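You operate a simulated robot arm through the tools that you are given. There is no shell and no other tool. Be economical: measure what you need, move in short steps, check, and stop when the job is done.

The job below is to be done with a simulated robot arm. You get a single attempt, and the scene is never put back.

TASK
Swap the clogged green strainer in the juice drawer for the blue one, main switch off meanwhile.
Fine: the blue one lies on the jug ledge and the clogged one goes there; drawer shut before the switch goes on again. Where these are worked on the way, their far stop is far enough and under half their travel is too little: juice drawer, main switch.

It is judged by the outcome, as a careful person would: the job done as asked, and still so three seconds after it is handed in. It fails if anything else is knocked over, pushed out of place, dropped, spilled or broken.

THE ROBOT
A 6-joint arm with a two-finger parallel gripper, fixed in place. Base frame: the origin is at the foot of the arm, x ahead of it, y to its left, z up. Units: m, rad, N and s.
With the tool pointing down near the work surface it reaches from about 0.1 to 0.82 m from the base axis. Its first joint turns from -2.007 to 2.007 rad. Payload 4.2 kg.
Tool frame: the origin (TCP) lies between the finger pads and is the grasp point; the fingertips stand 0.023 m ahead of it; z points along the fingers, y is the line along which they close. Largest opening 0.094 m; finger width 0.038, thickness 0.01; the body of the gripper, 0.054 by 0.096 m, starts 0.039 m behind the TCP.
Orientation is told as [roll, pitch, yaw] about the base's x, y, z axes, in that order, counted from this pose: with the fingers straight down and closing along the base's y, the tool's x points along the base's -x, its y along +y and its z along -z.

THE INTERFACE
- The arm moves only by the tool arm_command. Its argument "series" is one flat list of numbers, 7 for each row, row after row: the finger opening in mm, from 0 to 94, then the shift along the tool's x, y, z in units of 20 mm (1.0 is 20 mm), then the turn, a rotation vector about the tool's x, y, z in units of 6 degrees (1.0 is 6 degrees). In form: [grip, tx, ty, tz, wx, wy, wz, grip, tx, ty, tz, wx, wy, wz, ...]. A call has 1 to 8 rows; each row shifts and turns the commanded pose from where the row before left it, along the tool's axes as they then stand. A call with a number of a shift or a turn outside -1 to 1 is refused whole. Each row takes 0.2 s and may step no farther than 0.05 m and 0.15 rad from the row before; otherwise, or with a gripper value out of range, the whole call is refused. A pose out of reach is approached as far as the arm can. The call stops where the force on the tool passes 90 N (or 10 N more than at its start, if that is more) or the arm is blocked; 0.2 s more then pass. Each finger travels about 0.108 m/s and halts on what it meets, pressing with about 23 N; the grip force reading is that of the motor and also rises with nothing between the fingers. The clock runs only during rows and for 0.2 s after the last one: add rows that do not move to give the fingers time. The reply holds the time, the measured pose of the TCP, the force on the tool along the base axes, the opening and the grip force, in the units named above and with some noise, with the torque about the TCP (base axes, N m) and any sound that the robot's microphone picked up.
- Cameras (640 x 400 px; columns grow to the right, rows downward): "scene" is fixed at [0.0492, -0.6509, 1.3365]; the picture's right is [0.66, -0.75, 0.00], its down [-0.45, -0.40, -0.80] and it looks along [0.60, 0.53, -0.60] (base axes); focal length 338 px, centre (320, 200). "wrist" rides on the gripper at [0.086, 0.016, -0.074] in the tool frame; the picture's right is [-0.18, 0.98, 0.00], its down [-0.58, -0.11, -0.81] and it looks along [-0.79, -0.15, 0.59] (tool axes); focal length 243 px, centre (320, 200). There is no depth. A picture from a camera that has moved, and an enlarged one, comes with that camera's place and axes in the base frame and with its lens.
- get_image(camera): a new picture of that camera. The clock stands still meanwhile.
- raise_lower(by): slides the trunk up (or, below 0, down) by that many m; the arm rides with it, the base frame stays. It gives what a move gives, with no picture.
- zoom(camera, box): a new picture of the part [left, top, right, bottom] of that camera's present view, enlarged. The clock stands still meanwhile.
- close_job(): hands the job in; it is judged then, once.

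Go step by step. Nothing tells you positions but the pictures and the camera data: compare them with the known pose of the tool, close in by small moves and look again before you grip or let go. The budget is 120 turns and 68 pictures, counting those below and the enlarged ones. Unless the task says otherwise, let go and move clear before handing in, and close with one line.

The tools are called after "Request:" as a command line: name --argument value ..., lists and objects as JSON in quotes. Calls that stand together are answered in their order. arm_command: Moves the arm, as the interface text tells. Its arguments: {"type":"object","properties":{"series":{"type":"array","items":{"type":"number"}}},"required":["series"]} The other tools are called the same way: raise_lower (by) slides the trunk up or down; get_image (camera) takes a picture; zoom (camera, box) takes an enlarged picture of a part of a camera's view; close_job () hands the job in.

At the start:

```text
time_s: 0.0
tcp_pos: [0.5738, -0.1832, 0.9296]
orientation: [0.0, -0.002, -0.001]
ft_force: [0.5, -0.4, -0.4]
wrist_torque: [0.02, -0.01, 0.0]
finger_gap: 0.0942
grip_force: 0.1
trunk travel left (down, up): [-0.55, 0.44]
```

scene: 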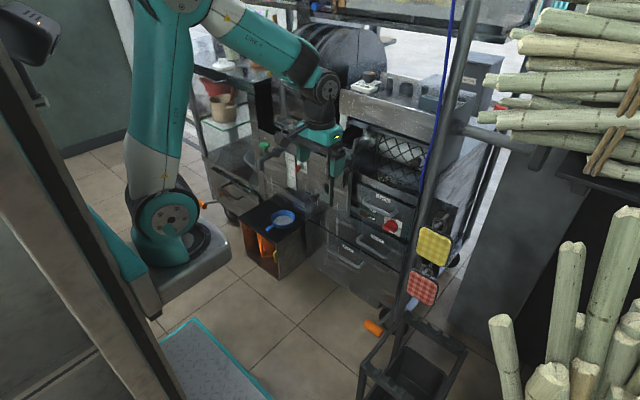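
wrist: 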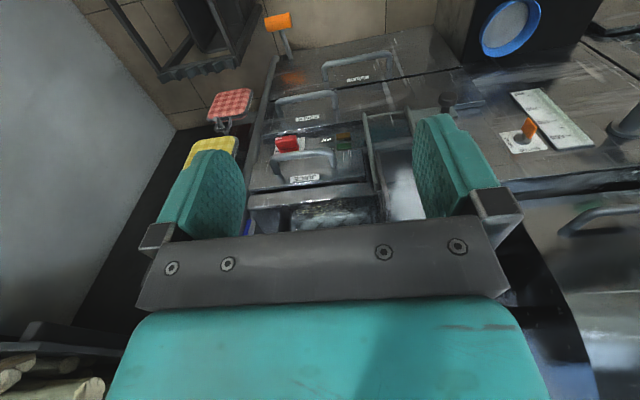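

I see a machine with several labelled drawers, a red knob, a blue strainer on a box-like ledge, and various levers. I'll zoom in to identify things.

Request:
zoom --camera "scene" --box '[320, 130, 480, 230]'

Request:
zoom --camera "scene" --box '[220, 130, 420, 280]'

Request:
zoom --camera "wrist" --box '[230, 50, 450, 240]'

Request:
zoom --camera "wrist" --box '[440, 0, 640, 240]'

```text
4.00 times, centred on (400, 180) of scene
camera zoom: at [0.0492, -0.6509, 1.3365], right [0.66, -0.75, 0.0], down [-0.45, -0.4, -0.8], along [0.6, 0.53, -0.6], focal length 1354 px, centre (0, 280)
```

zoom: 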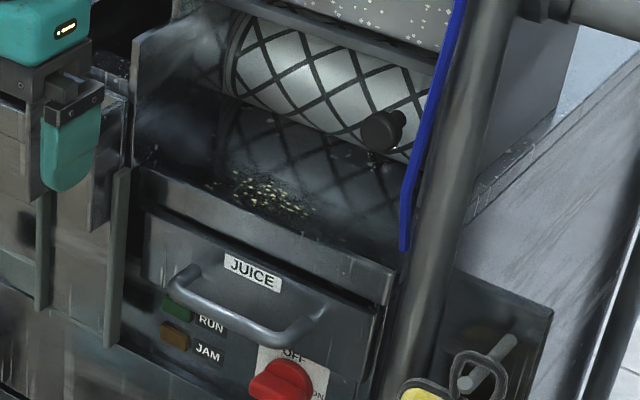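

```text
2.67 times, centred on (320, 205) of scene
camera zoom: at [0.0492, -0.6509, 1.3365], right [0.66, -0.75, 0.0], down [-0.45, -0.4, -0.8], along [0.6, 0.53, -0.6], focal length 903 px, centre (320, 187)
```

zoom: 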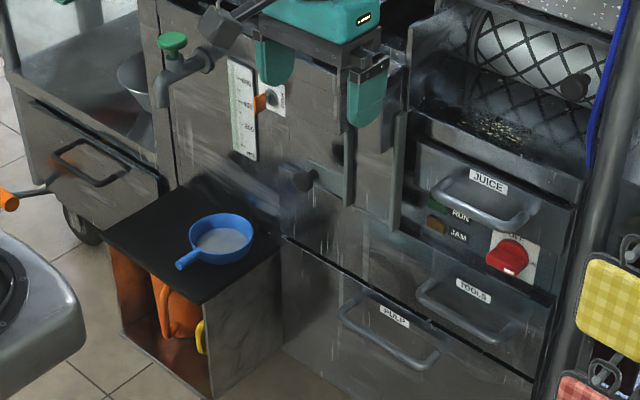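

```text
2.11 times, centred on (340, 145) of wrist
camera zoom: at [0.4881, -0.1682, 1.0059], right [0.18, 0.98, 0.0], down [0.58, -0.11, 0.81], along [0.79, -0.15, -0.59], focal length 511 px, centre (278, 316)
```

zoom: 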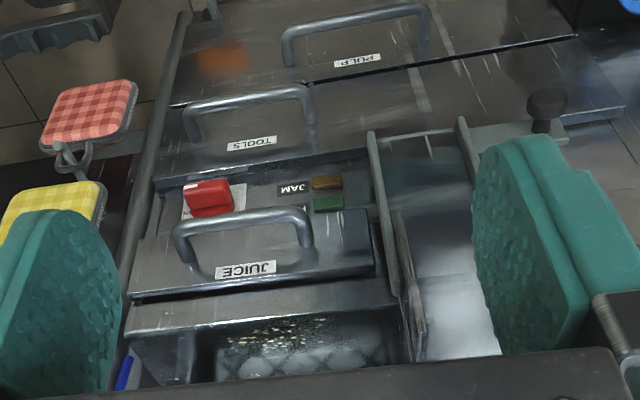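

```text
1.67 times, centred on (540, 120) of wrist
camera zoom: at [0.4881, -0.1682, 1.0059], right [0.18, 0.98, 0.0], down [0.58, -0.11, 0.81], along [0.79, -0.15, -0.59], focal length 404 px, centre (-47, 333)
```

zoom: 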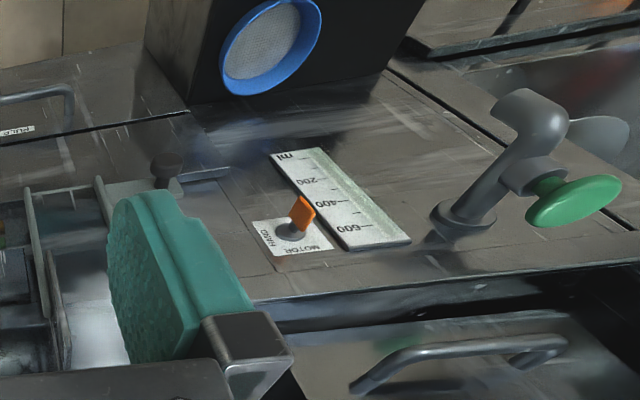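

The red switch is near (0.79,-0.29,0.64), juice drawer handle near (0.77,-0.25,0.685), blue strainer near (0.735,0.16,0.45). I'll look closer at the switch and ledge.

Request:
zoom --camera "scene" --box '[355, 180, 419, 240]'

Request:
zoom --camera "scene" --box '[235, 180, 315, 280]'

Request:
zoom --camera "wrist" --box '[270, 120, 360, 190]'

```text
6.67 times, centred on (387, 210) of scene
camera zoom: at [0.0492, -0.6509, 1.3365], right [0.66, -0.75, 0.0], down [-0.45, -0.4, -0.8], along [0.6, 0.53, -0.6], focal length 2257 px, centre (-127, 133)
```

zoom: 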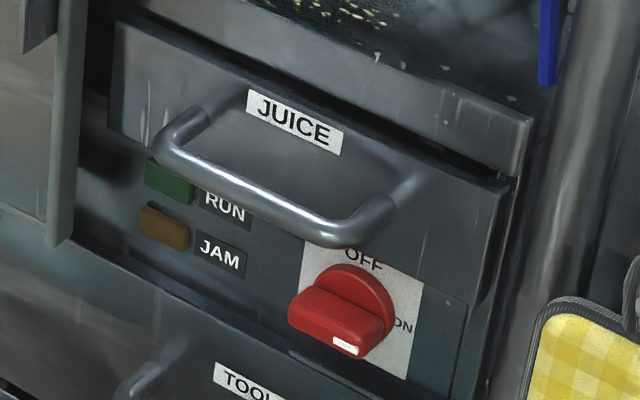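

```text
4.00 times, centred on (275, 230) of scene
camera zoom: at [0.0492, -0.6509, 1.3365], right [0.66, -0.75, 0.0], down [-0.45, -0.4, -0.8], along [0.6, 0.53, -0.6], focal length 1354 px, centre (500, 80)
```

zoom: 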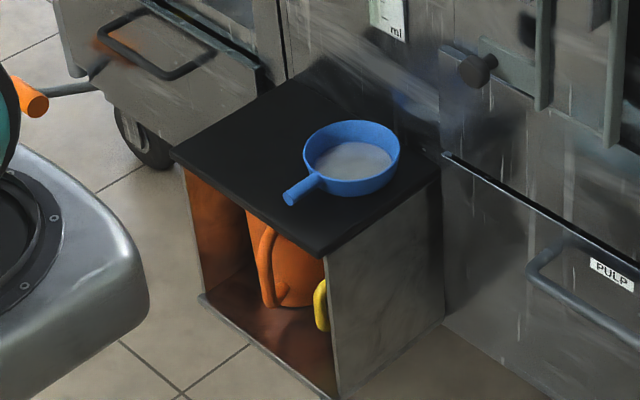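

```text
5.71 times, centred on (315, 155) of wrist
camera zoom: at [0.4881, -0.1682, 1.0059], right [0.18, 0.98, 0.0], down [0.58, -0.11, 0.81], along [0.79, -0.15, -0.59], focal length 1386 px, centre (349, 457)
```

zoom: 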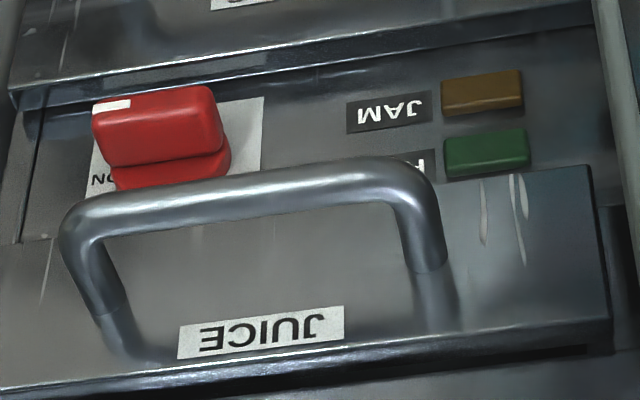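

The switch is a rotary knob at ON (mark to the right), to be turned a quarter counter-clockwise to OFF (up). I'll first turn the tool horizontal, well clear of the machine.

Request:
arm_command --series '[60, 0.5, 0, 0, 0, -1, 0, 60, 0.5, 0, 0, 0, -1, 0, 60, 0, 0, 0, 0, -1, 0, 60, 0, 0, 0, 0, -1, 0, 60, 0, 0, 0, 0, -1, 0, 60, 0, 0, 0, 0, -1, 0, 60, 0, 0, 0, 0, -1, 0, 60, 0, 0, 0, 0, -1, 0]'

Request:
arm_command --series '[60, 0, 0, 0, 0, -1, 0, 60, 0, 0, 0, 0, -1, 0, 60, 0, 0, 0, 0, -1, 0, 60, 0, 0, 0, 0, -1, 0, 60, 0, 0, 0, 0, -1, 0, 60, 0, 0, 0, 0, -1, 0, 60, 0, 0, 0, 0, -1, 0]'

Request:
get_image --camera "scene"

```text
time_s: 1.8
tcp_pos: [0.5821, -0.1953, 0.944]
orientation: [-0.002, -0.838, 0.001]
ft_force: [-1.3, 0.1, -0.3]
wrist_torque: [-0.05, 0.02, -0.02]
finger_gap: 0.0601
grip_force: 0.0
out of reach, approached as far as the arm can: row 7, 8
trunk travel left (down, up): [-0.55, 0.44]
```

```text
time_s: 3.4
tcp_pos: [0.6457, -0.224, 0.9786]
orientation: [-0.002, -1.511, -0.002]
ft_force: [0.1, -0.9, 0.2]
wrist_torque: [0.04, -0.03, -0.05]
finger_gap: 0.0601
grip_force: 0.1
out of reach, approached as far as the arm can: row 1, 2, 3, 4, 5, 6, 7
trunk travel left (down, up): [-0.55, 0.44]
```

```text
58 pictures are left
```

scene: 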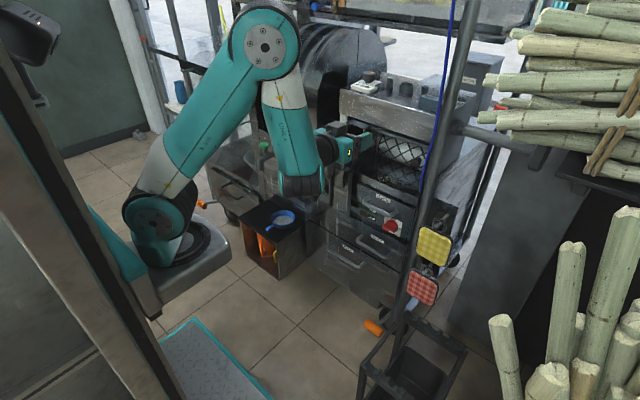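

The tool is now horizontal at (0.646,-0.224,0.979). I'll lower the trunk and roll a bit, then look with the wrist camera.

Request:
raise_lower --by -0.2

Request:
arm_command --series '[60, 0, 0, 0, 0, 0, 1, 60, 0, 0, 0, 0, 0, 1, 60, 0, 0, 0, 0, 0, 1, 60, 0, 0, 0, 0, 0, 1, 60, 0, 0, 0, 0, 0, 1, 60, 0, 0, 0, 0, 0, 1, 60, 0, 0, 0, 0, 0, 1, 60, 0, 0, 0, 0, 0, 1]'

Request:
arm_command --series '[60, 0, 0, 0, 0, 0, 1, 60, 0, 0, 0, 0, 0, 1, 60, 0, 0, 0, 0, 0, 1, 60, 0, 0, 0, 0, 0, 1, 60, 0, 0, 0, 0, 0, 1, 60, 0, 0, 0, 0, 0, 1, 60, 0, 0, 0, 0, 0, 1]'

Request:
get_image --camera "wrist"

```text
time_s: 5.6
tcp_pos: [0.6459, -0.2223, 0.7797]
orientation: [0.001, -1.509, -0.005]
ft_force: [-0.6, 0.4, -0.5]
wrist_torque: [-0.03, -0.03, -0.03]
finger_gap: 0.06
grip_force: 0.1
trunk travel left (down, up): [-0.35, 0.64]
```

```text
time_s: 7.4
tcp_pos: [0.6454, -0.2232, 0.7793]
orientation: [1.489, -0.732, -1.519]
ft_force: [-0.8, -0.4, 0.0]
wrist_torque: [-0.01, 0.01, -0.02]
finger_gap: 0.0599
grip_force: 0.1
trunk travel left (down, up): [-0.35, 0.64]
```

```text
time_s: 9.0
tcp_pos: [0.6459, -0.2234, 0.7783]
orientation: [1.508, 0.001, -1.572]
ft_force: [-0.2, 0.0, 0.9]
wrist_torque: [-0.01, -0.02, 0.0]
finger_gap: 0.0602
grip_force: 0.1
trunk travel left (down, up): [-0.35, 0.64]
```

```text
57 pictures are left
camera wrist: at [0.5733, -0.137, 0.8004], right [0.06, -0.19, 0.98], down [-0.81, -0.58, -0.06], along [0.58, -0.79, -0.19], focal length 243 px, centre (320, 200)
```

wrist: 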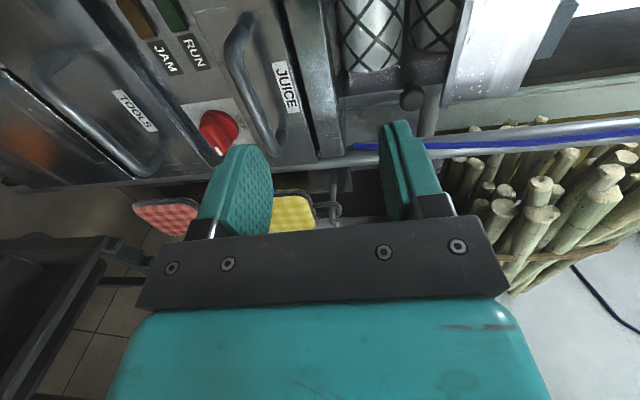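

The knob's bar is near (0.781,-0.291,0.638). I lower to its height and line up in y, still ~9 cm in front, then look.

Request:
raise_lower --by -0.14

Request:
arm_command --series '[40, -1, 0, 0, -0.6, 0, 0, 40, -1, 0, 0, 0, 0, 0, 40, -1, 0, 0, 0, 0, 0, 40, -0.36, 0, 1, 0, 0, 0]'

Request:
get_image --camera "wrist"

Request:
get_image --camera "scene"

```text
time_s: 10.6
tcp_pos: [0.6458, -0.2237, 0.6397]
orientation: [1.512, -0.001, -1.572]
ft_force: [0.5, 0.0, 1.2]
wrist_torque: [0.01, -0.03, -0.02]
finger_gap: 0.0602
grip_force: 0.1
trunk travel left (down, up): [-0.21, 0.78]
```

```text
time_s: 11.6
tcp_pos: [0.6778, -0.2955, 0.6514]
orientation: [1.573, -0.001, -1.575]
ft_force: [-0.3, 0.6, 0.7]
wrist_torque: [0.03, -0.01, -0.01]
finger_gap: 0.04
grip_force: 0.0
out of reach, approached as far as the arm can: row 1
trunk travel left (down, up): [-0.21, 0.78]
```

```text
56 pictures are left
camera wrist: at [0.6032, -0.2083, 0.6689], right [0.0, -0.18, 0.98], down [-0.81, -0.58, -0.11], along [0.59, -0.79, -0.15], focal length 243 px, centre (320, 200)
```

wrist: 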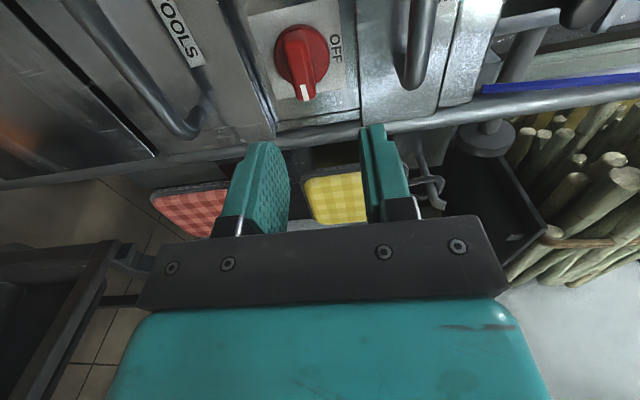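

```text
55 pictures are left
```

scene: 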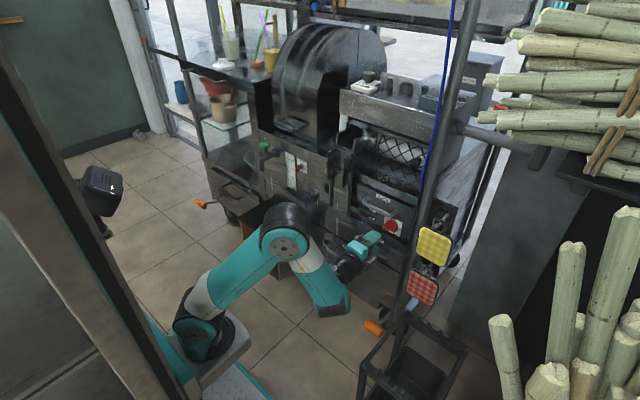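

Knob bar centre around (0.781,-0.288,0.639). I correct the alignment and move in partway.

Request:
arm_command --series '[40, 0.33, -0.62, 0.5, 0, 0, 0, 40, 0, 0, 1, 0, 0, 0, 40, 0, 0, 1, 0, 0, 0]'

Request:
get_image --camera "wrist"

Request:
zoom --camera "scene" --box '[340, 190, 420, 250]'

```text
time_s: 12.4
tcp_pos: [0.7277, -0.2885, 0.6396]
orientation: [1.572, 0.001, -1.573]
ft_force: [-0.5, 0.2, 1.3]
wrist_torque: [0.0, -0.04, 0.04]
finger_gap: 0.04
grip_force: 0.1
trunk travel left (down, up): [-0.21, 0.78]
```

```text
54 pictures are left
camera wrist: at [0.6537, -0.2022, 0.6564], right [0.0, -0.18, 0.98], down [-0.81, -0.58, -0.11], along [0.59, -0.79, -0.15], focal length 243 px, centre (320, 200)
```

wrist: 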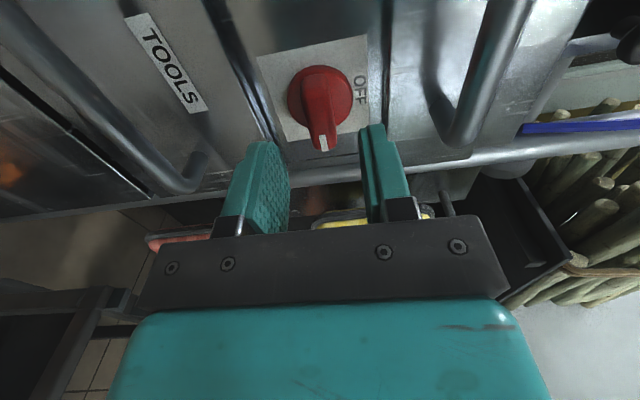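

```text
6.67 times, centred on (380, 220) of scene
camera zoom: at [0.0492, -0.6509, 1.3365], right [0.66, -0.75, 0.0], down [-0.45, -0.4, -0.8], along [0.6, 0.53, -0.6], focal length 2257 px, centre (-80, 67)
```

zoom: 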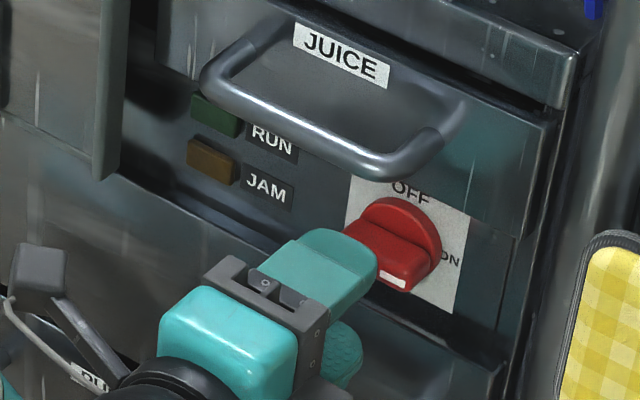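

Alignment looks good. I advance onto the knob and close the fingers.

Request:
arm_command --series '[40, 0.1, 0, 1, 0, 0, 0, 40, 0, 0, 1, 0, 0, 0, 40, 0, 0, 0.2, 0, 0, 0]'

Request:
arm_command --series '[0, 0, 0, 0, 0, 0, 0, 0, 0, 0, 0, 0, 0, 0]'

Request:
zoom --camera "scene" --box '[340, 190, 420, 250]'

```text
time_s: 13.2
tcp_pos: [0.7704, -0.286, 0.6404]
orientation: [1.573, 0.001, -1.572]
ft_force: [0.6, -0.7, 0.3]
wrist_torque: [0.01, 0.02, -0.02]
finger_gap: 0.0406
grip_force: 0.1
trunk travel left (down, up): [-0.21, 0.78]
```

```text
time_s: 13.8
tcp_pos: [0.7702, -0.2865, 0.6396]
orientation: [1.574, -0.001, -1.572]
ft_force: [2.2, -1.4, -0.6]
wrist_torque: [-0.01, 0.02, -0.06]
finger_gap: 0.0394
grip_force: 45.5
trunk travel left (down, up): [-0.21, 0.78]
```

```text
6.67 times, centred on (380, 220) of scene
camera zoom: at [0.0492, -0.6509, 1.3365], right [0.66, -0.75, 0.0], down [-0.45, -0.4, -0.8], along [0.6, 0.53, -0.6], focal length 2257 px, centre (-80, 67)
```

zoom: 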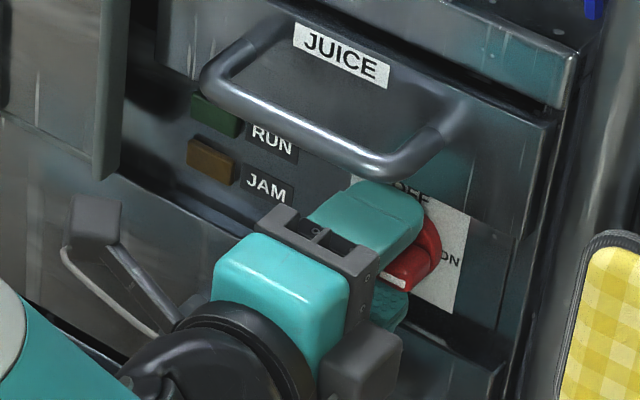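

The gap of 39 mm means I've closed on the round disc; I back out a little to grip the bar itself.

Request:
arm_command --series '[44, 0, 0, 0, 0, 0, 0, 44, 0, 0, -0.6, 0, 0, 0, 0, 0, 0, 0, 0, 0, 0, 0, 0, 0, 0, 0, 0, 0]'

```text
time_s: 14.8
tcp_pos: [0.7577, -0.286, 0.6404]
orientation: [1.572, 0.001, -1.572]
ft_force: [1.7, -1.2, -3.9]
wrist_torque: [0.04, 0.04, -0.17]
finger_gap: 0.0155
grip_force: 45.5
trunk travel left (down, up): [-0.21, 0.78]
```

Now holding the bar (15.5 mm). I turn it about -x toward OFF.

Request:
arm_command --series '[0, 0, 0, 0, 0, 0, -1, 0, 0, 0, 0, 0, 0, -1, 0, 0, 0, 0, 0, 0, -1, 0, 0, 0, 0, 0, 0, -1, 0, 0, 0, 0, 0, 0, -1, 0, 0, 0, 0, 0, 0, -1, 0, 0, 0, 0, 0, 0, -1, 0, 0, 0, 0, 0, 0, -1]'

Request:
arm_command --series '[0, 0, 0, 0, 0, 0, -1, 0, 0, 0, 0, 0, 0, -1, 0, 0, 0, 0, 0, 0, -1, 0, 0, 0, 0, 0, 0, -1, 0, 0, 0, 0, 0, 0, -1, 0, 0, 0, 0, 0, 0, -1, 0, 0, 0, 0, 0, 0, -1]'

Request:
zoom --camera "scene" --box '[340, 190, 420, 250]'

```text
time_s: 16.6
tcp_pos: [0.7589, -0.2864, 0.6377]
orientation: [1.565, -0.838, -1.571]
ft_force: [-9.0, -1.4, -25.0]
wrist_torque: [0.08, -0.45, -0.67]
finger_gap: 0.0157
grip_force: 45.1
trunk travel left (down, up): [-0.21, 0.78]
```

```text
time_s: 18.2
tcp_pos: [0.7598, -0.2876, 0.6376]
orientation: [-0.83, -1.564, 0.827]
ft_force: [-5.9, -16.8, -29.8]
wrist_torque: [0.24, 0.44, -0.07]
finger_gap: 0.0157
grip_force: 44.9
trunk travel left (down, up): [-0.21, 0.78]
```

```text
6.67 times, centred on (380, 220) of scene
camera zoom: at [0.0492, -0.6509, 1.3365], right [0.66, -0.75, 0.0], down [-0.45, -0.4, -0.8], along [0.6, 0.53, -0.6], focal length 2257 px, centre (-80, 67)
```

zoom: 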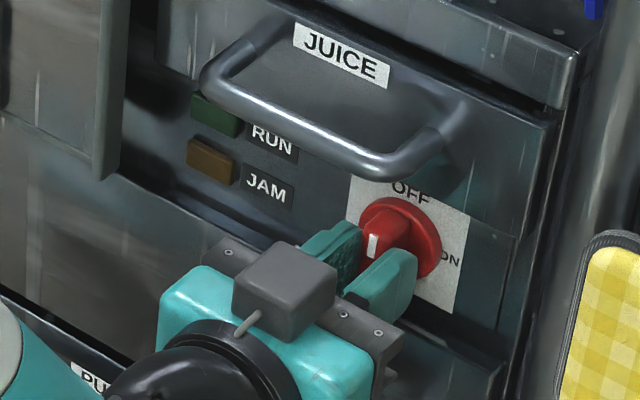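

The knob now points at OFF. I release, back away, and roll back so the fingers close vertically for the drawer handle.

Request:
arm_command --series '[44, 0, 0, 0, 0, 0, 0, 44, 0, 0, 0, 0, 0, 0, 44, 0, 0, -1, 0, 0, 0, 44, 0, 0, -1, 0, 0, 0, 44, 0, 0, -1, 0, 0, 0]'

Request:
arm_command --series '[44, 0, 0, 0, 0, 0, 1, 44, 0, 0, 0, 0, 0, 1, 44, 0, 0, 0, 0, 0, 1, 44, 0, 0, 0, 0, 0, 1, 44, 0, 0, 0, 0, 0, 1, 44, 0, 0, 0, 0, 0, 1, 44, 0, 0, 0, 0, 0, 1, 44, 0, 0, 0, 0, 0, 1]'

Request:
arm_command --series '[44, 0, 0, 0, 0, 0, 1, 44, 0, 0, 0, 0, 0, 1, 44, 0, 0, 0, 0, 0, 1, 44, 0, 0, 0, 0, 0, 1, 44, 0, 0, 0, 0, 0, 1, 44, 0, 0, 0, 0, 0, 1, 44, 0, 0, 0, 0, 0, 1]'

Request:
raise_lower --by 0.045

Request:
get_image --camera "wrist"

Request:
zoom --camera "scene" --box '[340, 170, 420, 230]'

```text
time_s: 19.4
tcp_pos: [0.6997, -0.2861, 0.6404]
orientation: [-2.895, -1.569, 2.894]
ft_force: [0.1, -0.1, 0.2]
wrist_torque: [0.01, 0.02, 0.01]
finger_gap: 0.044
grip_force: 0.0
trunk travel left (down, up): [-0.21, 0.78]
```

```text
time_s: 21.2
tcp_pos: [0.6993, -0.2854, 0.6394]
orientation: [1.573, -0.731, -1.573]
ft_force: [0.9, -0.3, -0.1]
wrist_torque: [0.02, -0.02, 0.01]
finger_gap: 0.0441
grip_force: 0.0
trunk travel left (down, up): [-0.21, 0.78]
```

```text
time_s: 22.8
tcp_pos: [0.7004, -0.2863, 0.64]
orientation: [1.573, 0.002, -1.573]
ft_force: [0.4, 0.4, 0.2]
wrist_torque: [0.01, 0.0, 0.02]
finger_gap: 0.0438
grip_force: 0.0
trunk travel left (down, up): [-0.21, 0.78]
```

```text
time_s: 23.7
tcp_pos: [0.699, -0.2861, 0.6862]
orientation: [1.573, 0.0, -1.572]
ft_force: [0.2, 0.2, -0.3]
wrist_torque: [-0.01, 0.02, 0.02]
finger_gap: 0.0439
grip_force: 0.1
trunk travel left (down, up): [-0.255, 0.735]
```

```text
50 pictures are left
camera wrist: at [0.6253, -0.1999, 0.7018], right [0.0, -0.18, 0.98], down [-0.81, -0.58, -0.11], along [0.59, -0.79, -0.15], focal length 243 px, centre (320, 200)
```

wrist: 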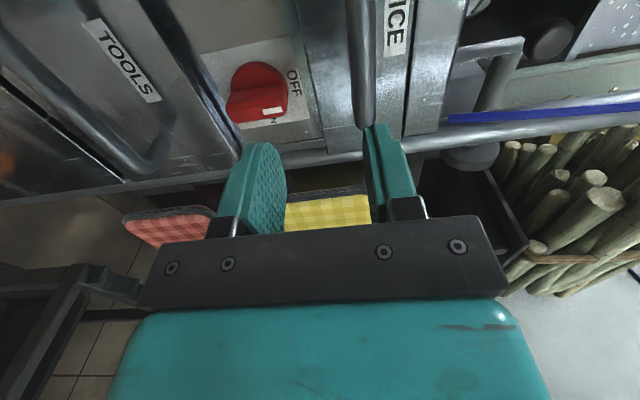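

```text
6.67 times, centred on (380, 200) of scene
camera zoom: at [0.0492, -0.6509, 1.3365], right [0.66, -0.75, 0.0], down [-0.45, -0.4, -0.8], along [0.6, 0.53, -0.6], focal length 2257 px, centre (-80, 200)
```

zoom: 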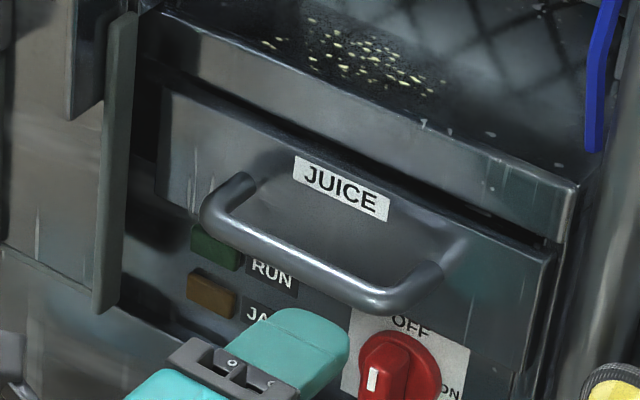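

Re-triangulating, the handle bar sits at about x 0.756, z 0.708, y -0.20 to -0.29. I align and check.

Request:
arm_command --series '[44, 1, 1, 0, 0, 0, 0, 44, 0.9, 0.1, 0, 0, 0, 0, 44, 0, 0, 1, 0, 0, 0]'

Request:
get_image --camera "wrist"

Request:
zoom --camera "scene" --box '[340, 170, 420, 230]'

```text
time_s: 24.5
tcp_pos: [0.7184, -0.2477, 0.708]
orientation: [1.573, -0.001, -1.573]
ft_force: [0.2, 0.3, -0.7]
wrist_torque: [-0.03, -0.01, 0.0]
finger_gap: 0.0442
grip_force: 0.0
trunk travel left (down, up): [-0.255, 0.735]
```

```text
48 pictures are left
camera wrist: at [0.6451, -0.1626, 0.7239], right [0.0, -0.18, 0.98], down [-0.81, -0.58, -0.11], along [0.59, -0.79, -0.15], focal length 243 px, centre (320, 200)
```

wrist: 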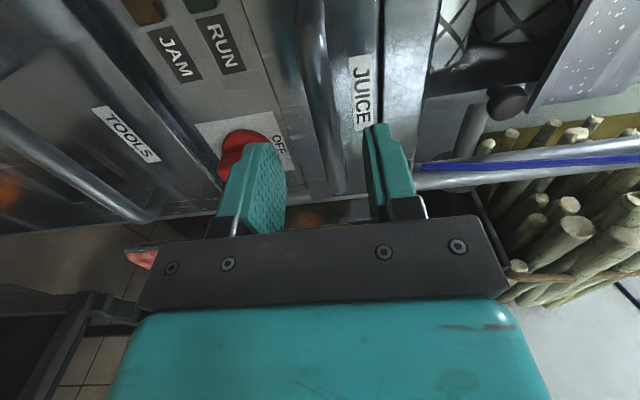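

```text
6.67 times, centred on (380, 200) of scene
camera zoom: at [0.0492, -0.6509, 1.3365], right [0.66, -0.75, 0.0], down [-0.45, -0.4, -0.8], along [0.6, 0.53, -0.6], focal length 2257 px, centre (-80, 200)
```

zoom: 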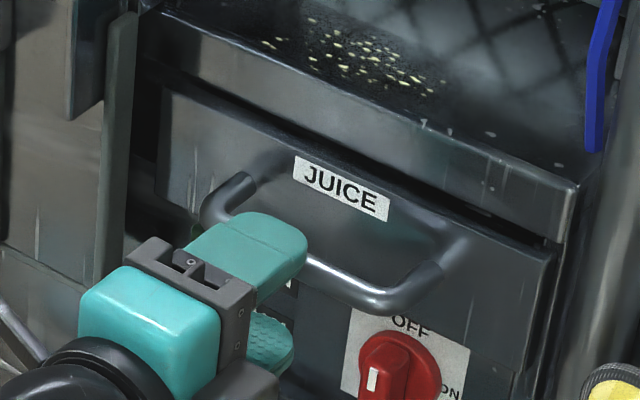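

The bar lies between the fingers. I advance 3.4 cm and close on it.

Request:
arm_command --series '[44, 0, 0, 1, 0, 0, 0, 44, 0, 0, 0.7, 0, 0, 0]'

Request:
arm_command --series '[0, 0, 0, 0, 0, 0, 0, 0, 0, 0, 0, 0, 0, 0]'

```text
time_s: 25.1
tcp_pos: [0.752, -0.2478, 0.7071]
orientation: [1.574, 0.001, -1.573]
ft_force: [0.2, -0.4, 0.4]
wrist_torque: [0.01, 0.0, -0.02]
finger_gap: 0.044
grip_force: 0.0
trunk travel left (down, up): [-0.255, 0.735]
```

```text
time_s: 25.7
tcp_pos: [0.7525, -0.2485, 0.7115]
orientation: [1.583, 0.001, -1.572]
ft_force: [0.2, -1.2, 32.2]
wrist_torque: [0.28, -0.01, 0.38]
finger_gap: 0.0128
grip_force: 45.0
trunk travel left (down, up): [-0.255, 0.735]
```

Handle gripped (12.8 mm). I pull the drawer out gently.

Request:
arm_command --series '[0, 0, 0.25, -0.5, 0, 0, 0, 0, 0, 0, -1, 0, 0, 0, 0, 0, 0, -1, 0, 0, 0, 0, 0, 0, -1, 0, 0, 0]'

Request:
get_image --camera "scene"

```text
time_s: 26.7
tcp_pos: [0.6831, -0.2483, 0.7118]
orientation: [1.573, 0.0, -1.571]
ft_force: [0.3, -6.3, 15.2]
wrist_torque: [0.17, 0.0, -0.78]
finger_gap: 0.0129
grip_force: 44.6
trunk travel left (down, up): [-0.255, 0.735]
```

```text
46 pictures are left
```

scene: 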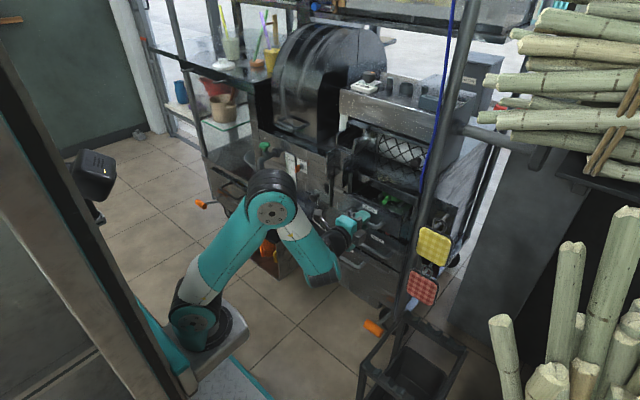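

Drawer is coming out, green strainer visible. I keep pulling.

Request:
arm_command --series '[0, 0, 0, -1, 0, 0, 0, 0, 0, 0, -1, 0, 0, 0, 0, 0, 0, -1, 0, 0, 0]'

Request:
zoom --camera "scene" --box '[300, 160, 460, 260]'

```text
time_s: 27.5
tcp_pos: [0.6247, -0.2472, 0.7126]
orientation: [1.546, 0.0, -1.573]
ft_force: [-0.6, -8.4, -50.8]
wrist_torque: [-0.22, -0.04, 0.65]
finger_gap: 0.0127
grip_force: 45.6
out of reach, approached as far as the arm can: row 3
trunk travel left (down, up): [-0.255, 0.735]
```

```text
4.00 times, centred on (380, 210) of scene
camera zoom: at [0.0492, -0.6509, 1.3365], right [0.66, -0.75, 0.0], down [-0.45, -0.4, -0.8], along [0.6, 0.53, -0.6], focal length 1354 px, centre (80, 160)
```

zoom: 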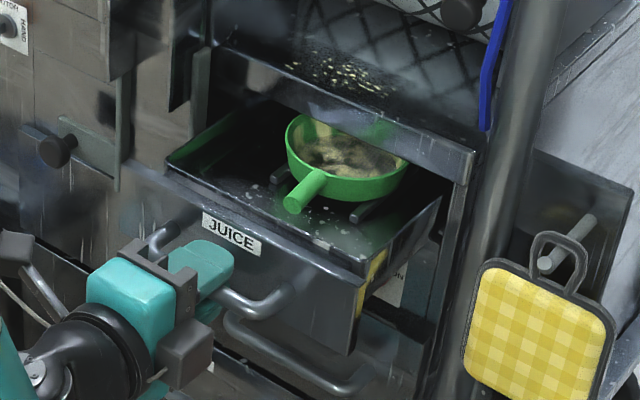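

Drawer's out about 13 cm but the strainer's rear is still under the tray lip and the arm is at its near limit. I tilt the tool downward around the bar to allow pulling farther.

Request:
arm_command --series '[0, 0, 0, 0, 1, 0, 0, 0, 0, 0, 0, 1, 0, 0, 0, 0, 0, 0, 1, 0, 0, 0, 0, 0, 0, 1, 0, 0, 0, 0, 0, 0, 1, 0, 0]'

```text
time_s: 28.7
tcp_pos: [0.6252, -0.2473, 0.7116]
orientation: [1.026, 0.009, -1.574]
ft_force: [-0.2, -5.8, -67.4]
wrist_torque: [-1.61, -0.16, 0.63]
finger_gap: 0.0131
grip_force: 44.6
trunk travel left (down, up): [-0.255, 0.735]
```

Request:
arm_command --series '[0, 0, -0.43, -0.33, 0, 0, 0, 0, 0, -0.5, -0.86, 0, 0, 0]'

```text
time_s: 29.3
tcp_pos: [0.5969, -0.2483, 0.7125]
orientation: [1.038, 0.001, -1.573]
ft_force: [0.9, 1.3, -47.0]
wrist_torque: [-1.23, -0.01, 0.91]
finger_gap: 0.0128
grip_force: 45.1
trunk travel left (down, up): [-0.255, 0.735]
```

Request:
arm_command --series '[0, 0, -0.26, 0.15, 0, 0, 0, 0, 0, -0.5, -0.86, 0, 0, 0]'

Request:
zoom --camera "scene" --box '[300, 160, 460, 260]'

```text
time_s: 29.9
tcp_pos: [0.5781, -0.2487, 0.7126]
orientation: [1.056, -0.001, -1.571]
ft_force: [0.5, 1.1, -2.6]
wrist_torque: [-0.44, 0.06, 0.97]
finger_gap: 0.0126
grip_force: 44.9
trunk travel left (down, up): [-0.255, 0.735]
```

```text
4.00 times, centred on (380, 210) of scene
camera zoom: at [0.0492, -0.6509, 1.3365], right [0.66, -0.75, 0.0], down [-0.45, -0.4, -0.8], along [0.6, 0.53, -0.6], focal length 1354 px, centre (80, 160)
```

zoom: 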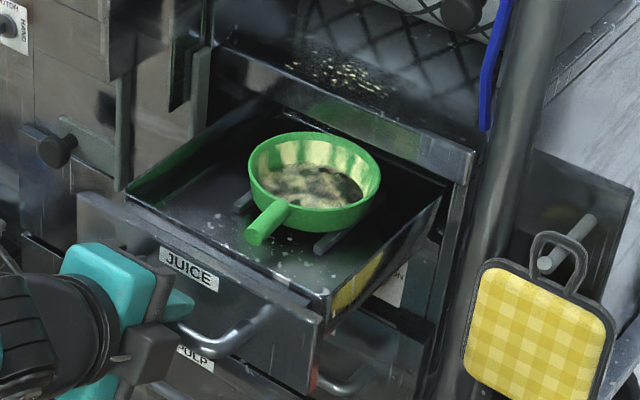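

Request:
arm_command --series '[0, 0, -0.5, -0.86, 0, 0, 0, 0, 0, -0.5, -0.86, 0, 0, 0]'

Request:
zoom --camera "scene" --box '[300, 160, 460, 260]'

```text
time_s: 30.5
tcp_pos: [0.5443, -0.2516, 0.7169]
orientation: [1.049, 0.0, -1.565]
ft_force: [30.0, 18.9, -7.5]
wrist_torque: [-1.19, -0.06, 0.95]
finger_gap: 0.0129
grip_force: 45.5
out of reach, approached as far as the arm can: row 2
trunk travel left (down, up): [-0.255, 0.735]
```

```text
4.00 times, centred on (380, 210) of scene
camera zoom: at [0.0492, -0.6509, 1.3365], right [0.66, -0.75, 0.0], down [-0.45, -0.4, -0.8], along [0.6, 0.53, -0.6], focal length 1354 px, centre (80, 160)
```

zoom: 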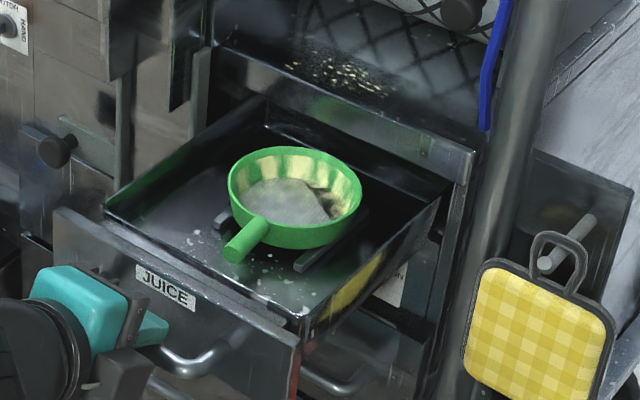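

Drawer is at its far stop with the green strainer fully exposed: bowl centre near (0.715,-0.266,0.74), handle toward me. I release the bar and back off.

Request:
arm_command --series '[24, 0, 0, 0, 0, 0, 0, 24, 0, 0, 0, 0, 0, 0, 24, 0, 0, -0.5, 0.5, 0, 0, 24, 0, 0, -0.8, 1, 0, 0, 24, 0, 0, -0.8, 1, 0, 0]'

```text
time_s: 31.7
tcp_pos: [0.5094, -0.2536, 0.7388]
orientation: [0.785, -0.001, -1.571]
ft_force: [-0.1, -1.1, 0.1]
wrist_torque: [0.0, 0.0, 0.01]
finger_gap: 0.0241
grip_force: 0.0
trunk travel left (down, up): [-0.255, 0.735]
```

Clear of the bar. I raise the trunk and turn the tool straight down with fingers closing along y.

Request:
arm_command --series '[60, 0, 0, -0.8, 1, 0, 0, 60, 0, 0, -0.8, 1, 0, 0]'

Request:
raise_lower --by 0.15

Request:
arm_command --series '[60, 0, 0, 0, 1, 0, 0, 60, 0, 0, 0, 1, 0, 0, 60, 0, 0, 0, 1, 0, 0, 60, 0, 0, 0, 1, 0, 0, 60, 0, 0, 0, 1, 0, 0, 60, 0, 0, 0, 0.5, 0, 0]'

Request:
arm_command --series '[60, 0, 0, 0, 0, 0, -1, 60, 0, 0, 0, 0, 0, -1, 60, 0, 0, 0, 0, 0, -1, 60, 0, 0, 0, 0, 0, -1, 60, 0, 0, 0, 0, 0, -1, 60, 0, 0, 0, 0, 0, -1, 60, 0, 0, 0, 0, 0, -1, 60, 0, 0, 0, 0, 0, -1]'

Request:
arm_command --series '[60, 0, 0, 0, 0, 0, -1, 60, 0, 0, 0, 0, 0, -1, 60, 0, 0, 0, 0, 0, -1, 60, 0, 0, 0, 0, 0, -1, 60, 0, 0, 0, 0, 0, -1, 60, 0, 0, 0, 0, 0, -1, 60, 0, 0, 0, 0, 0, -1]'

Request:
get_image --camera "wrist"

Request:
get_image --camera "scene"

```text
time_s: 32.3
tcp_pos: [0.4892, -0.2546, 0.763]
orientation: [0.575, 0.001, -1.573]
ft_force: [0.0, -0.8, 0.0]
wrist_torque: [-0.02, 0.02, 0.02]
finger_gap: 0.06
grip_force: 0.1
trunk travel left (down, up): [-0.255, 0.735]
```

```text
time_s: 34.1
tcp_pos: [0.4892, -0.255, 0.9119]
orientation: [0.578, 0.0, -1.573]
ft_force: [-1.1, -0.6, 0.2]
wrist_torque: [-0.01, -0.03, -0.02]
finger_gap: 0.0601
grip_force: 0.1
trunk travel left (down, up): [-0.405, 0.585]
```

```text
time_s: 35.5
tcp_pos: [0.4891, -0.2539, 0.9125]
orientation: [0.0, -0.001, -1.572]
ft_force: [0.2, -0.2, -0.3]
wrist_torque: [0.01, -0.01, 0.01]
finger_gap: 0.06
grip_force: 0.1
trunk travel left (down, up): [-0.405, 0.585]
```

```text
time_s: 37.3
tcp_pos: [0.4904, -0.255, 0.9126]
orientation: [0.001, -0.001, -0.732]
ft_force: [-0.8, 1.0, -0.4]
wrist_torque: [-0.01, 0.0, 0.02]
finger_gap: 0.0599
grip_force: 0.1
trunk travel left (down, up): [-0.405, 0.585]
```

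```text
time_s: 38.9
tcp_pos: [0.4907, -0.2551, 0.9129]
orientation: [0.0, -0.003, 0.0]
ft_force: [-0.1, 0.6, -0.6]
wrist_torque: [0.0, 0.04, 0.01]
finger_gap: 0.0598
grip_force: 0.0
trunk travel left (down, up): [-0.405, 0.585]
```

```text
42 pictures are left
camera wrist: at [0.4026, -0.2388, 0.9875], right [0.18, 0.98, 0.0], down [0.58, -0.11, 0.81], along [0.79, -0.15, -0.59], focal length 243 px, centre (320, 200)
```

wrist: 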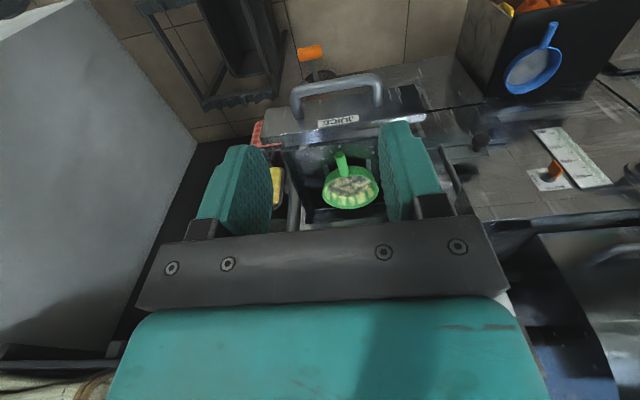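

```text
41 pictures are left
```

scene: 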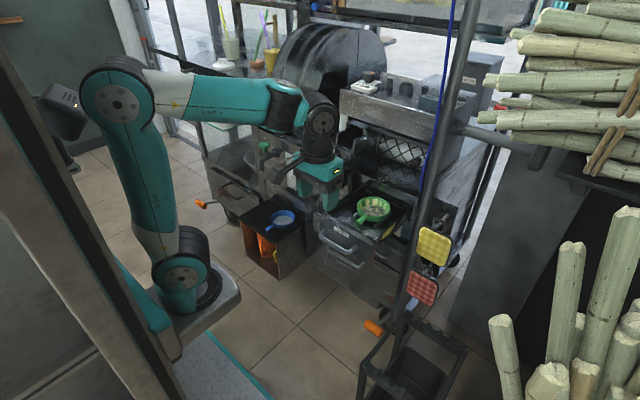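

Request:
zoom --camera "wrist" --box '[290, 130, 410, 230]'

Request:
zoom --camera "scene" --box '[320, 180, 420, 250]'

Request:
zoom --camera "wrist" --box '[440, 0, 600, 120]'

```text
4.00 times, centred on (350, 180) of wrist
camera zoom: at [0.4026, -0.2388, 0.9875], right [0.18, 0.98, 0.0], down [0.58, -0.11, 0.81], along [0.79, -0.15, -0.59], focal length 970 px, centre (200, 280)
```

zoom: 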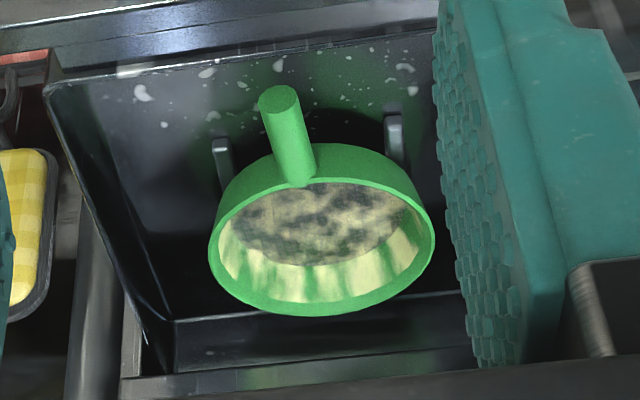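

```text
5.71 times, centred on (370, 215) of scene
camera zoom: at [0.0492, -0.6509, 1.3365], right [0.66, -0.75, 0.0], down [-0.45, -0.4, -0.8], along [0.6, 0.53, -0.6], focal length 1934 px, centre (34, 114)
```

zoom: 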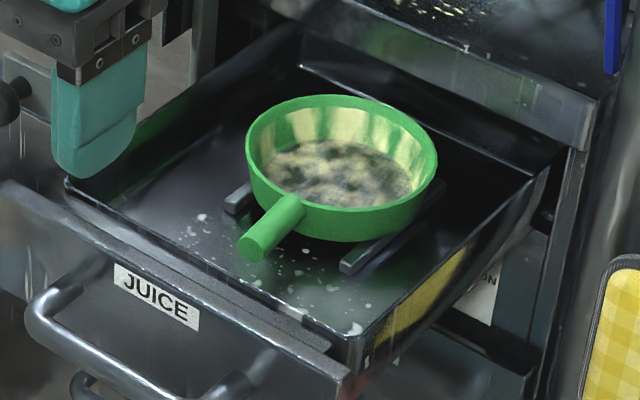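

```text
3.33 times, centred on (520, 60) of wrist
camera zoom: at [0.4026, -0.2388, 0.9875], right [0.18, 0.98, 0.0], down [0.58, -0.11, 0.81], along [0.79, -0.15, -0.59], focal length 809 px, centre (-347, 667)
```

zoom: 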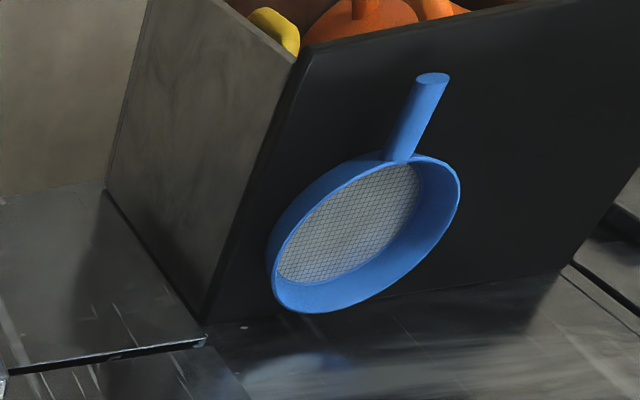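

The green handle runs from tip (0.656,-0.257) to the bowl at x≈0.695, z≈0.72; bowl centre (0.743,-0.25). I move over the handle and descend partway.

Request:
arm_command --series '[50, -1, 0, 0, 0, 0, 0, 50, -1, 0, 0, 0, 0, 0, 50, -1, 0, 0, 0, 0, 0, 50, -1, 0, 0, 0, 0, 0, 50, -1, 0, 0, 0, 0, 0, 50, -1, 0, 0, 0, 0, 0, 50, -1, 0, 0, 0, 0, 0, 50, -1, 0, 0, 0, 0, 0]'

Request:
arm_command --series '[50, -1, 0, 0, 0, 0, 0]'

Request:
raise_lower --by -0.13

Request:
get_image --camera "wrist"

Request:
zoom --camera "scene" --box '[320, 170, 420, 240]'

```text
time_s: 40.7
tcp_pos: [0.6504, -0.2542, 0.9132]
orientation: [0.001, -0.002, -0.001]
ft_force: [-0.5, -0.4, 0.1]
wrist_torque: [0.0, -0.01, -0.01]
finger_gap: 0.05
grip_force: 0.1
trunk travel left (down, up): [-0.405, 0.585]
```

```text
time_s: 41.1
tcp_pos: [0.6675, -0.2553, 0.9124]
orientation: [-0.001, -0.001, -0.002]
ft_force: [0.0, 0.3, 0.4]
wrist_torque: [-0.02, -0.03, 0.0]
finger_gap: 0.0501
grip_force: 0.0
trunk travel left (down, up): [-0.405, 0.585]
```

```text
time_s: 42.6
tcp_pos: [0.6699, -0.2554, 0.7828]
orientation: [0.0, -0.001, -0.001]
ft_force: [0.3, 0.2, 0.8]
wrist_torque: [0.0, -0.04, 0.01]
finger_gap: 0.0501
grip_force: 0.0
trunk travel left (down, up): [-0.275, 0.715]
```

```text
37 pictures are left
camera wrist: at [0.5823, -0.2386, 0.8576], right [0.19, 0.98, 0.0], down [0.58, -0.11, 0.81], along [0.79, -0.15, -0.59], focal length 243 px, centre (320, 200)
```

wrist: 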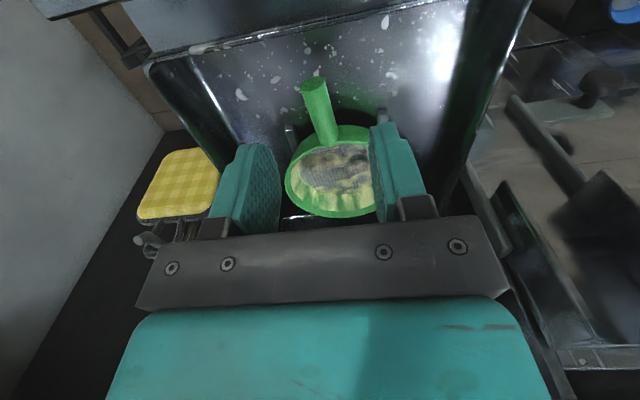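

```text
5.71 times, centred on (370, 205) of scene
camera zoom: at [0.0492, -0.6509, 1.3365], right [0.66, -0.75, 0.0], down [-0.45, -0.4, -0.8], along [0.6, 0.53, -0.6], focal length 1934 px, centre (34, 171)
```

zoom: 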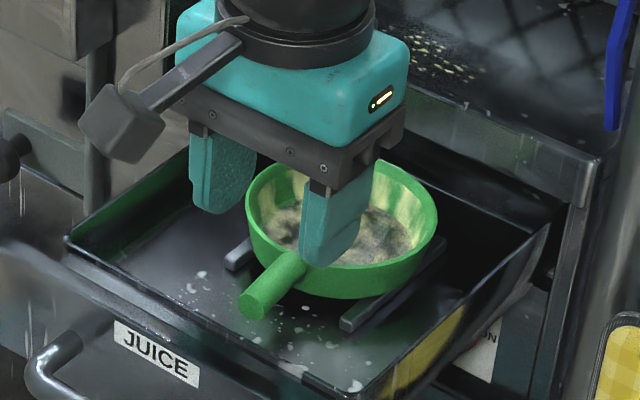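

Alignment confirmed. I descend 6 cm and close on the handle.

Request:
raise_lower --by -0.06

Request:
arm_command --series '[0, 0, 0, 0, 0, 0, 0, 0, 0, 0, 0, 0, 0, 0, 0, 0, 0, 0, 0, 0, 0]'

Request:
zoom --camera "scene" --box '[320, 170, 420, 240]'

```text
time_s: 43.6
tcp_pos: [0.6688, -0.2562, 0.7236]
orientation: [-0.001, -0.002, -0.002]
ft_force: [-0.1, 0.3, -0.4]
wrist_torque: [0.02, 0.0, 0.04]
finger_gap: 0.05
grip_force: 0.1
trunk travel left (down, up): [-0.215, 0.775]
```

```text
time_s: 44.4
tcp_pos: [0.6679, -0.2544, 0.7225]
orientation: [0.0, -0.001, -0.002]
ft_force: [-0.2, -0.5, -0.9]
wrist_torque: [-0.04, 0.03, 0.01]
finger_gap: 0.0134
grip_force: 22.9
trunk travel left (down, up): [-0.215, 0.775]
```

```text
5.71 times, centred on (370, 205) of scene
camera zoom: at [0.0492, -0.6509, 1.3365], right [0.66, -0.75, 0.0], down [-0.45, -0.4, -0.8], along [0.6, 0.53, -0.6], focal length 1934 px, centre (34, 171)
```

zoom: 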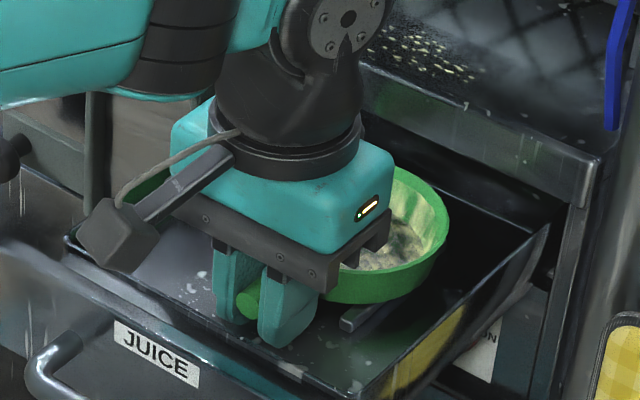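

Held at the handle. I lift 3 cm, shift back 3 cm away from the tray lip, and check.

Request:
raise_lower --by 0.03

Request:
arm_command --series '[0, 0.75, 0, 0, 0, 0, 0, 0, 0.75, 0, 0, 0, 0, 0]'

Request:
zoom --camera "scene" --box '[320, 170, 420, 240]'

```text
time_s: 45.2
tcp_pos: [0.6688, -0.254, 0.7523]
orientation: [-0.001, -0.001, -0.001]
ft_force: [0.1, 0.1, -0.3]
wrist_torque: [-0.03, 0.05, 0.0]
finger_gap: 0.0136
grip_force: 23.4
trunk travel left (down, up): [-0.245, 0.745]
```

```text
time_s: 45.8
tcp_pos: [0.6414, -0.2548, 0.7546]
orientation: [-0.003, -0.007, 0.003]
ft_force: [28.0, -3.7, -2.7]
wrist_torque: [-0.02, -0.51, -0.02]
finger_gap: 0.0138
grip_force: 22.8
trunk travel left (down, up): [-0.245, 0.745]
```

```text
5.71 times, centred on (370, 205) of scene
camera zoom: at [0.0492, -0.6509, 1.3365], right [0.66, -0.75, 0.0], down [-0.45, -0.4, -0.8], along [0.6, 0.53, -0.6], focal length 1934 px, centre (34, 171)
```

zoom: 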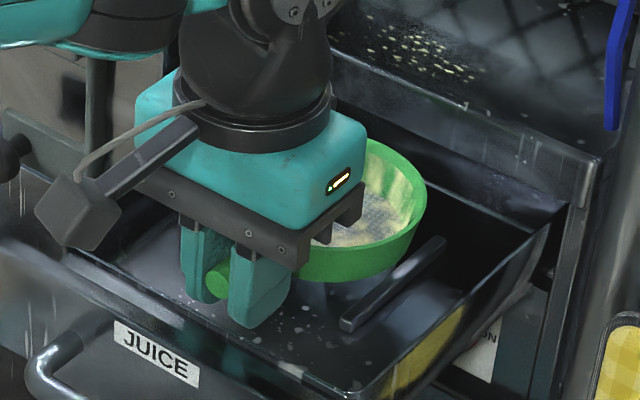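

There's a 28 N resistance in x; I ease forward a bit and lift straight up before continuing.

Request:
arm_command --series '[0, -0.4, 0, 0, 0, 0, 0]'

Request:
get_image --camera "wrist"

```text
time_s: 46.2
tcp_pos: [0.6461, -0.2538, 0.7524]
orientation: [0.001, 0.002, -0.002]
ft_force: [0.1, -0.9, -0.3]
wrist_torque: [0.0, 0.06, -0.02]
finger_gap: 0.0138
grip_force: 22.7
trunk travel left (down, up): [-0.245, 0.745]
```

```text
33 pictures are left
camera wrist: at [0.5597, -0.2387, 0.8279], right [0.19, 0.98, 0.0], down [0.58, -0.11, 0.81], along [0.79, -0.15, -0.59], focal length 243 px, centre (320, 200)
```

wrist: 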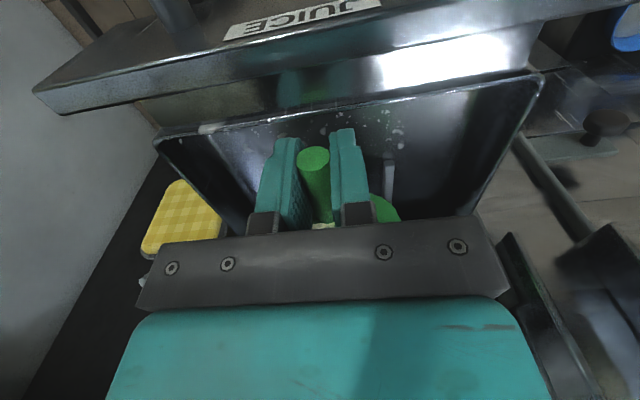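

The fingertips had met the drawer's front wall (harmless). Now straight up.

Request:
raise_lower --by 0.13

Request:
get_image --camera "scene"

```text
time_s: 47.8
tcp_pos: [0.6472, -0.2552, 0.8839]
orientation: [-0.001, 0.0, -0.002]
ft_force: [0.0, 0.3, -1.0]
wrist_torque: [0.01, 0.04, 0.0]
finger_gap: 0.0139
grip_force: 23.1
trunk travel left (down, up): [-0.375, 0.615]
```

```text
32 pictures are left
```

scene: 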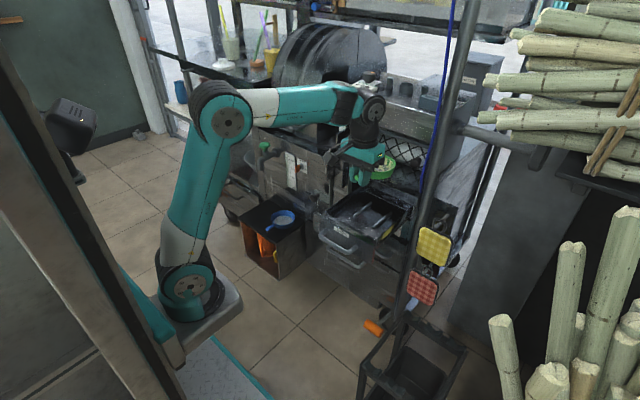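

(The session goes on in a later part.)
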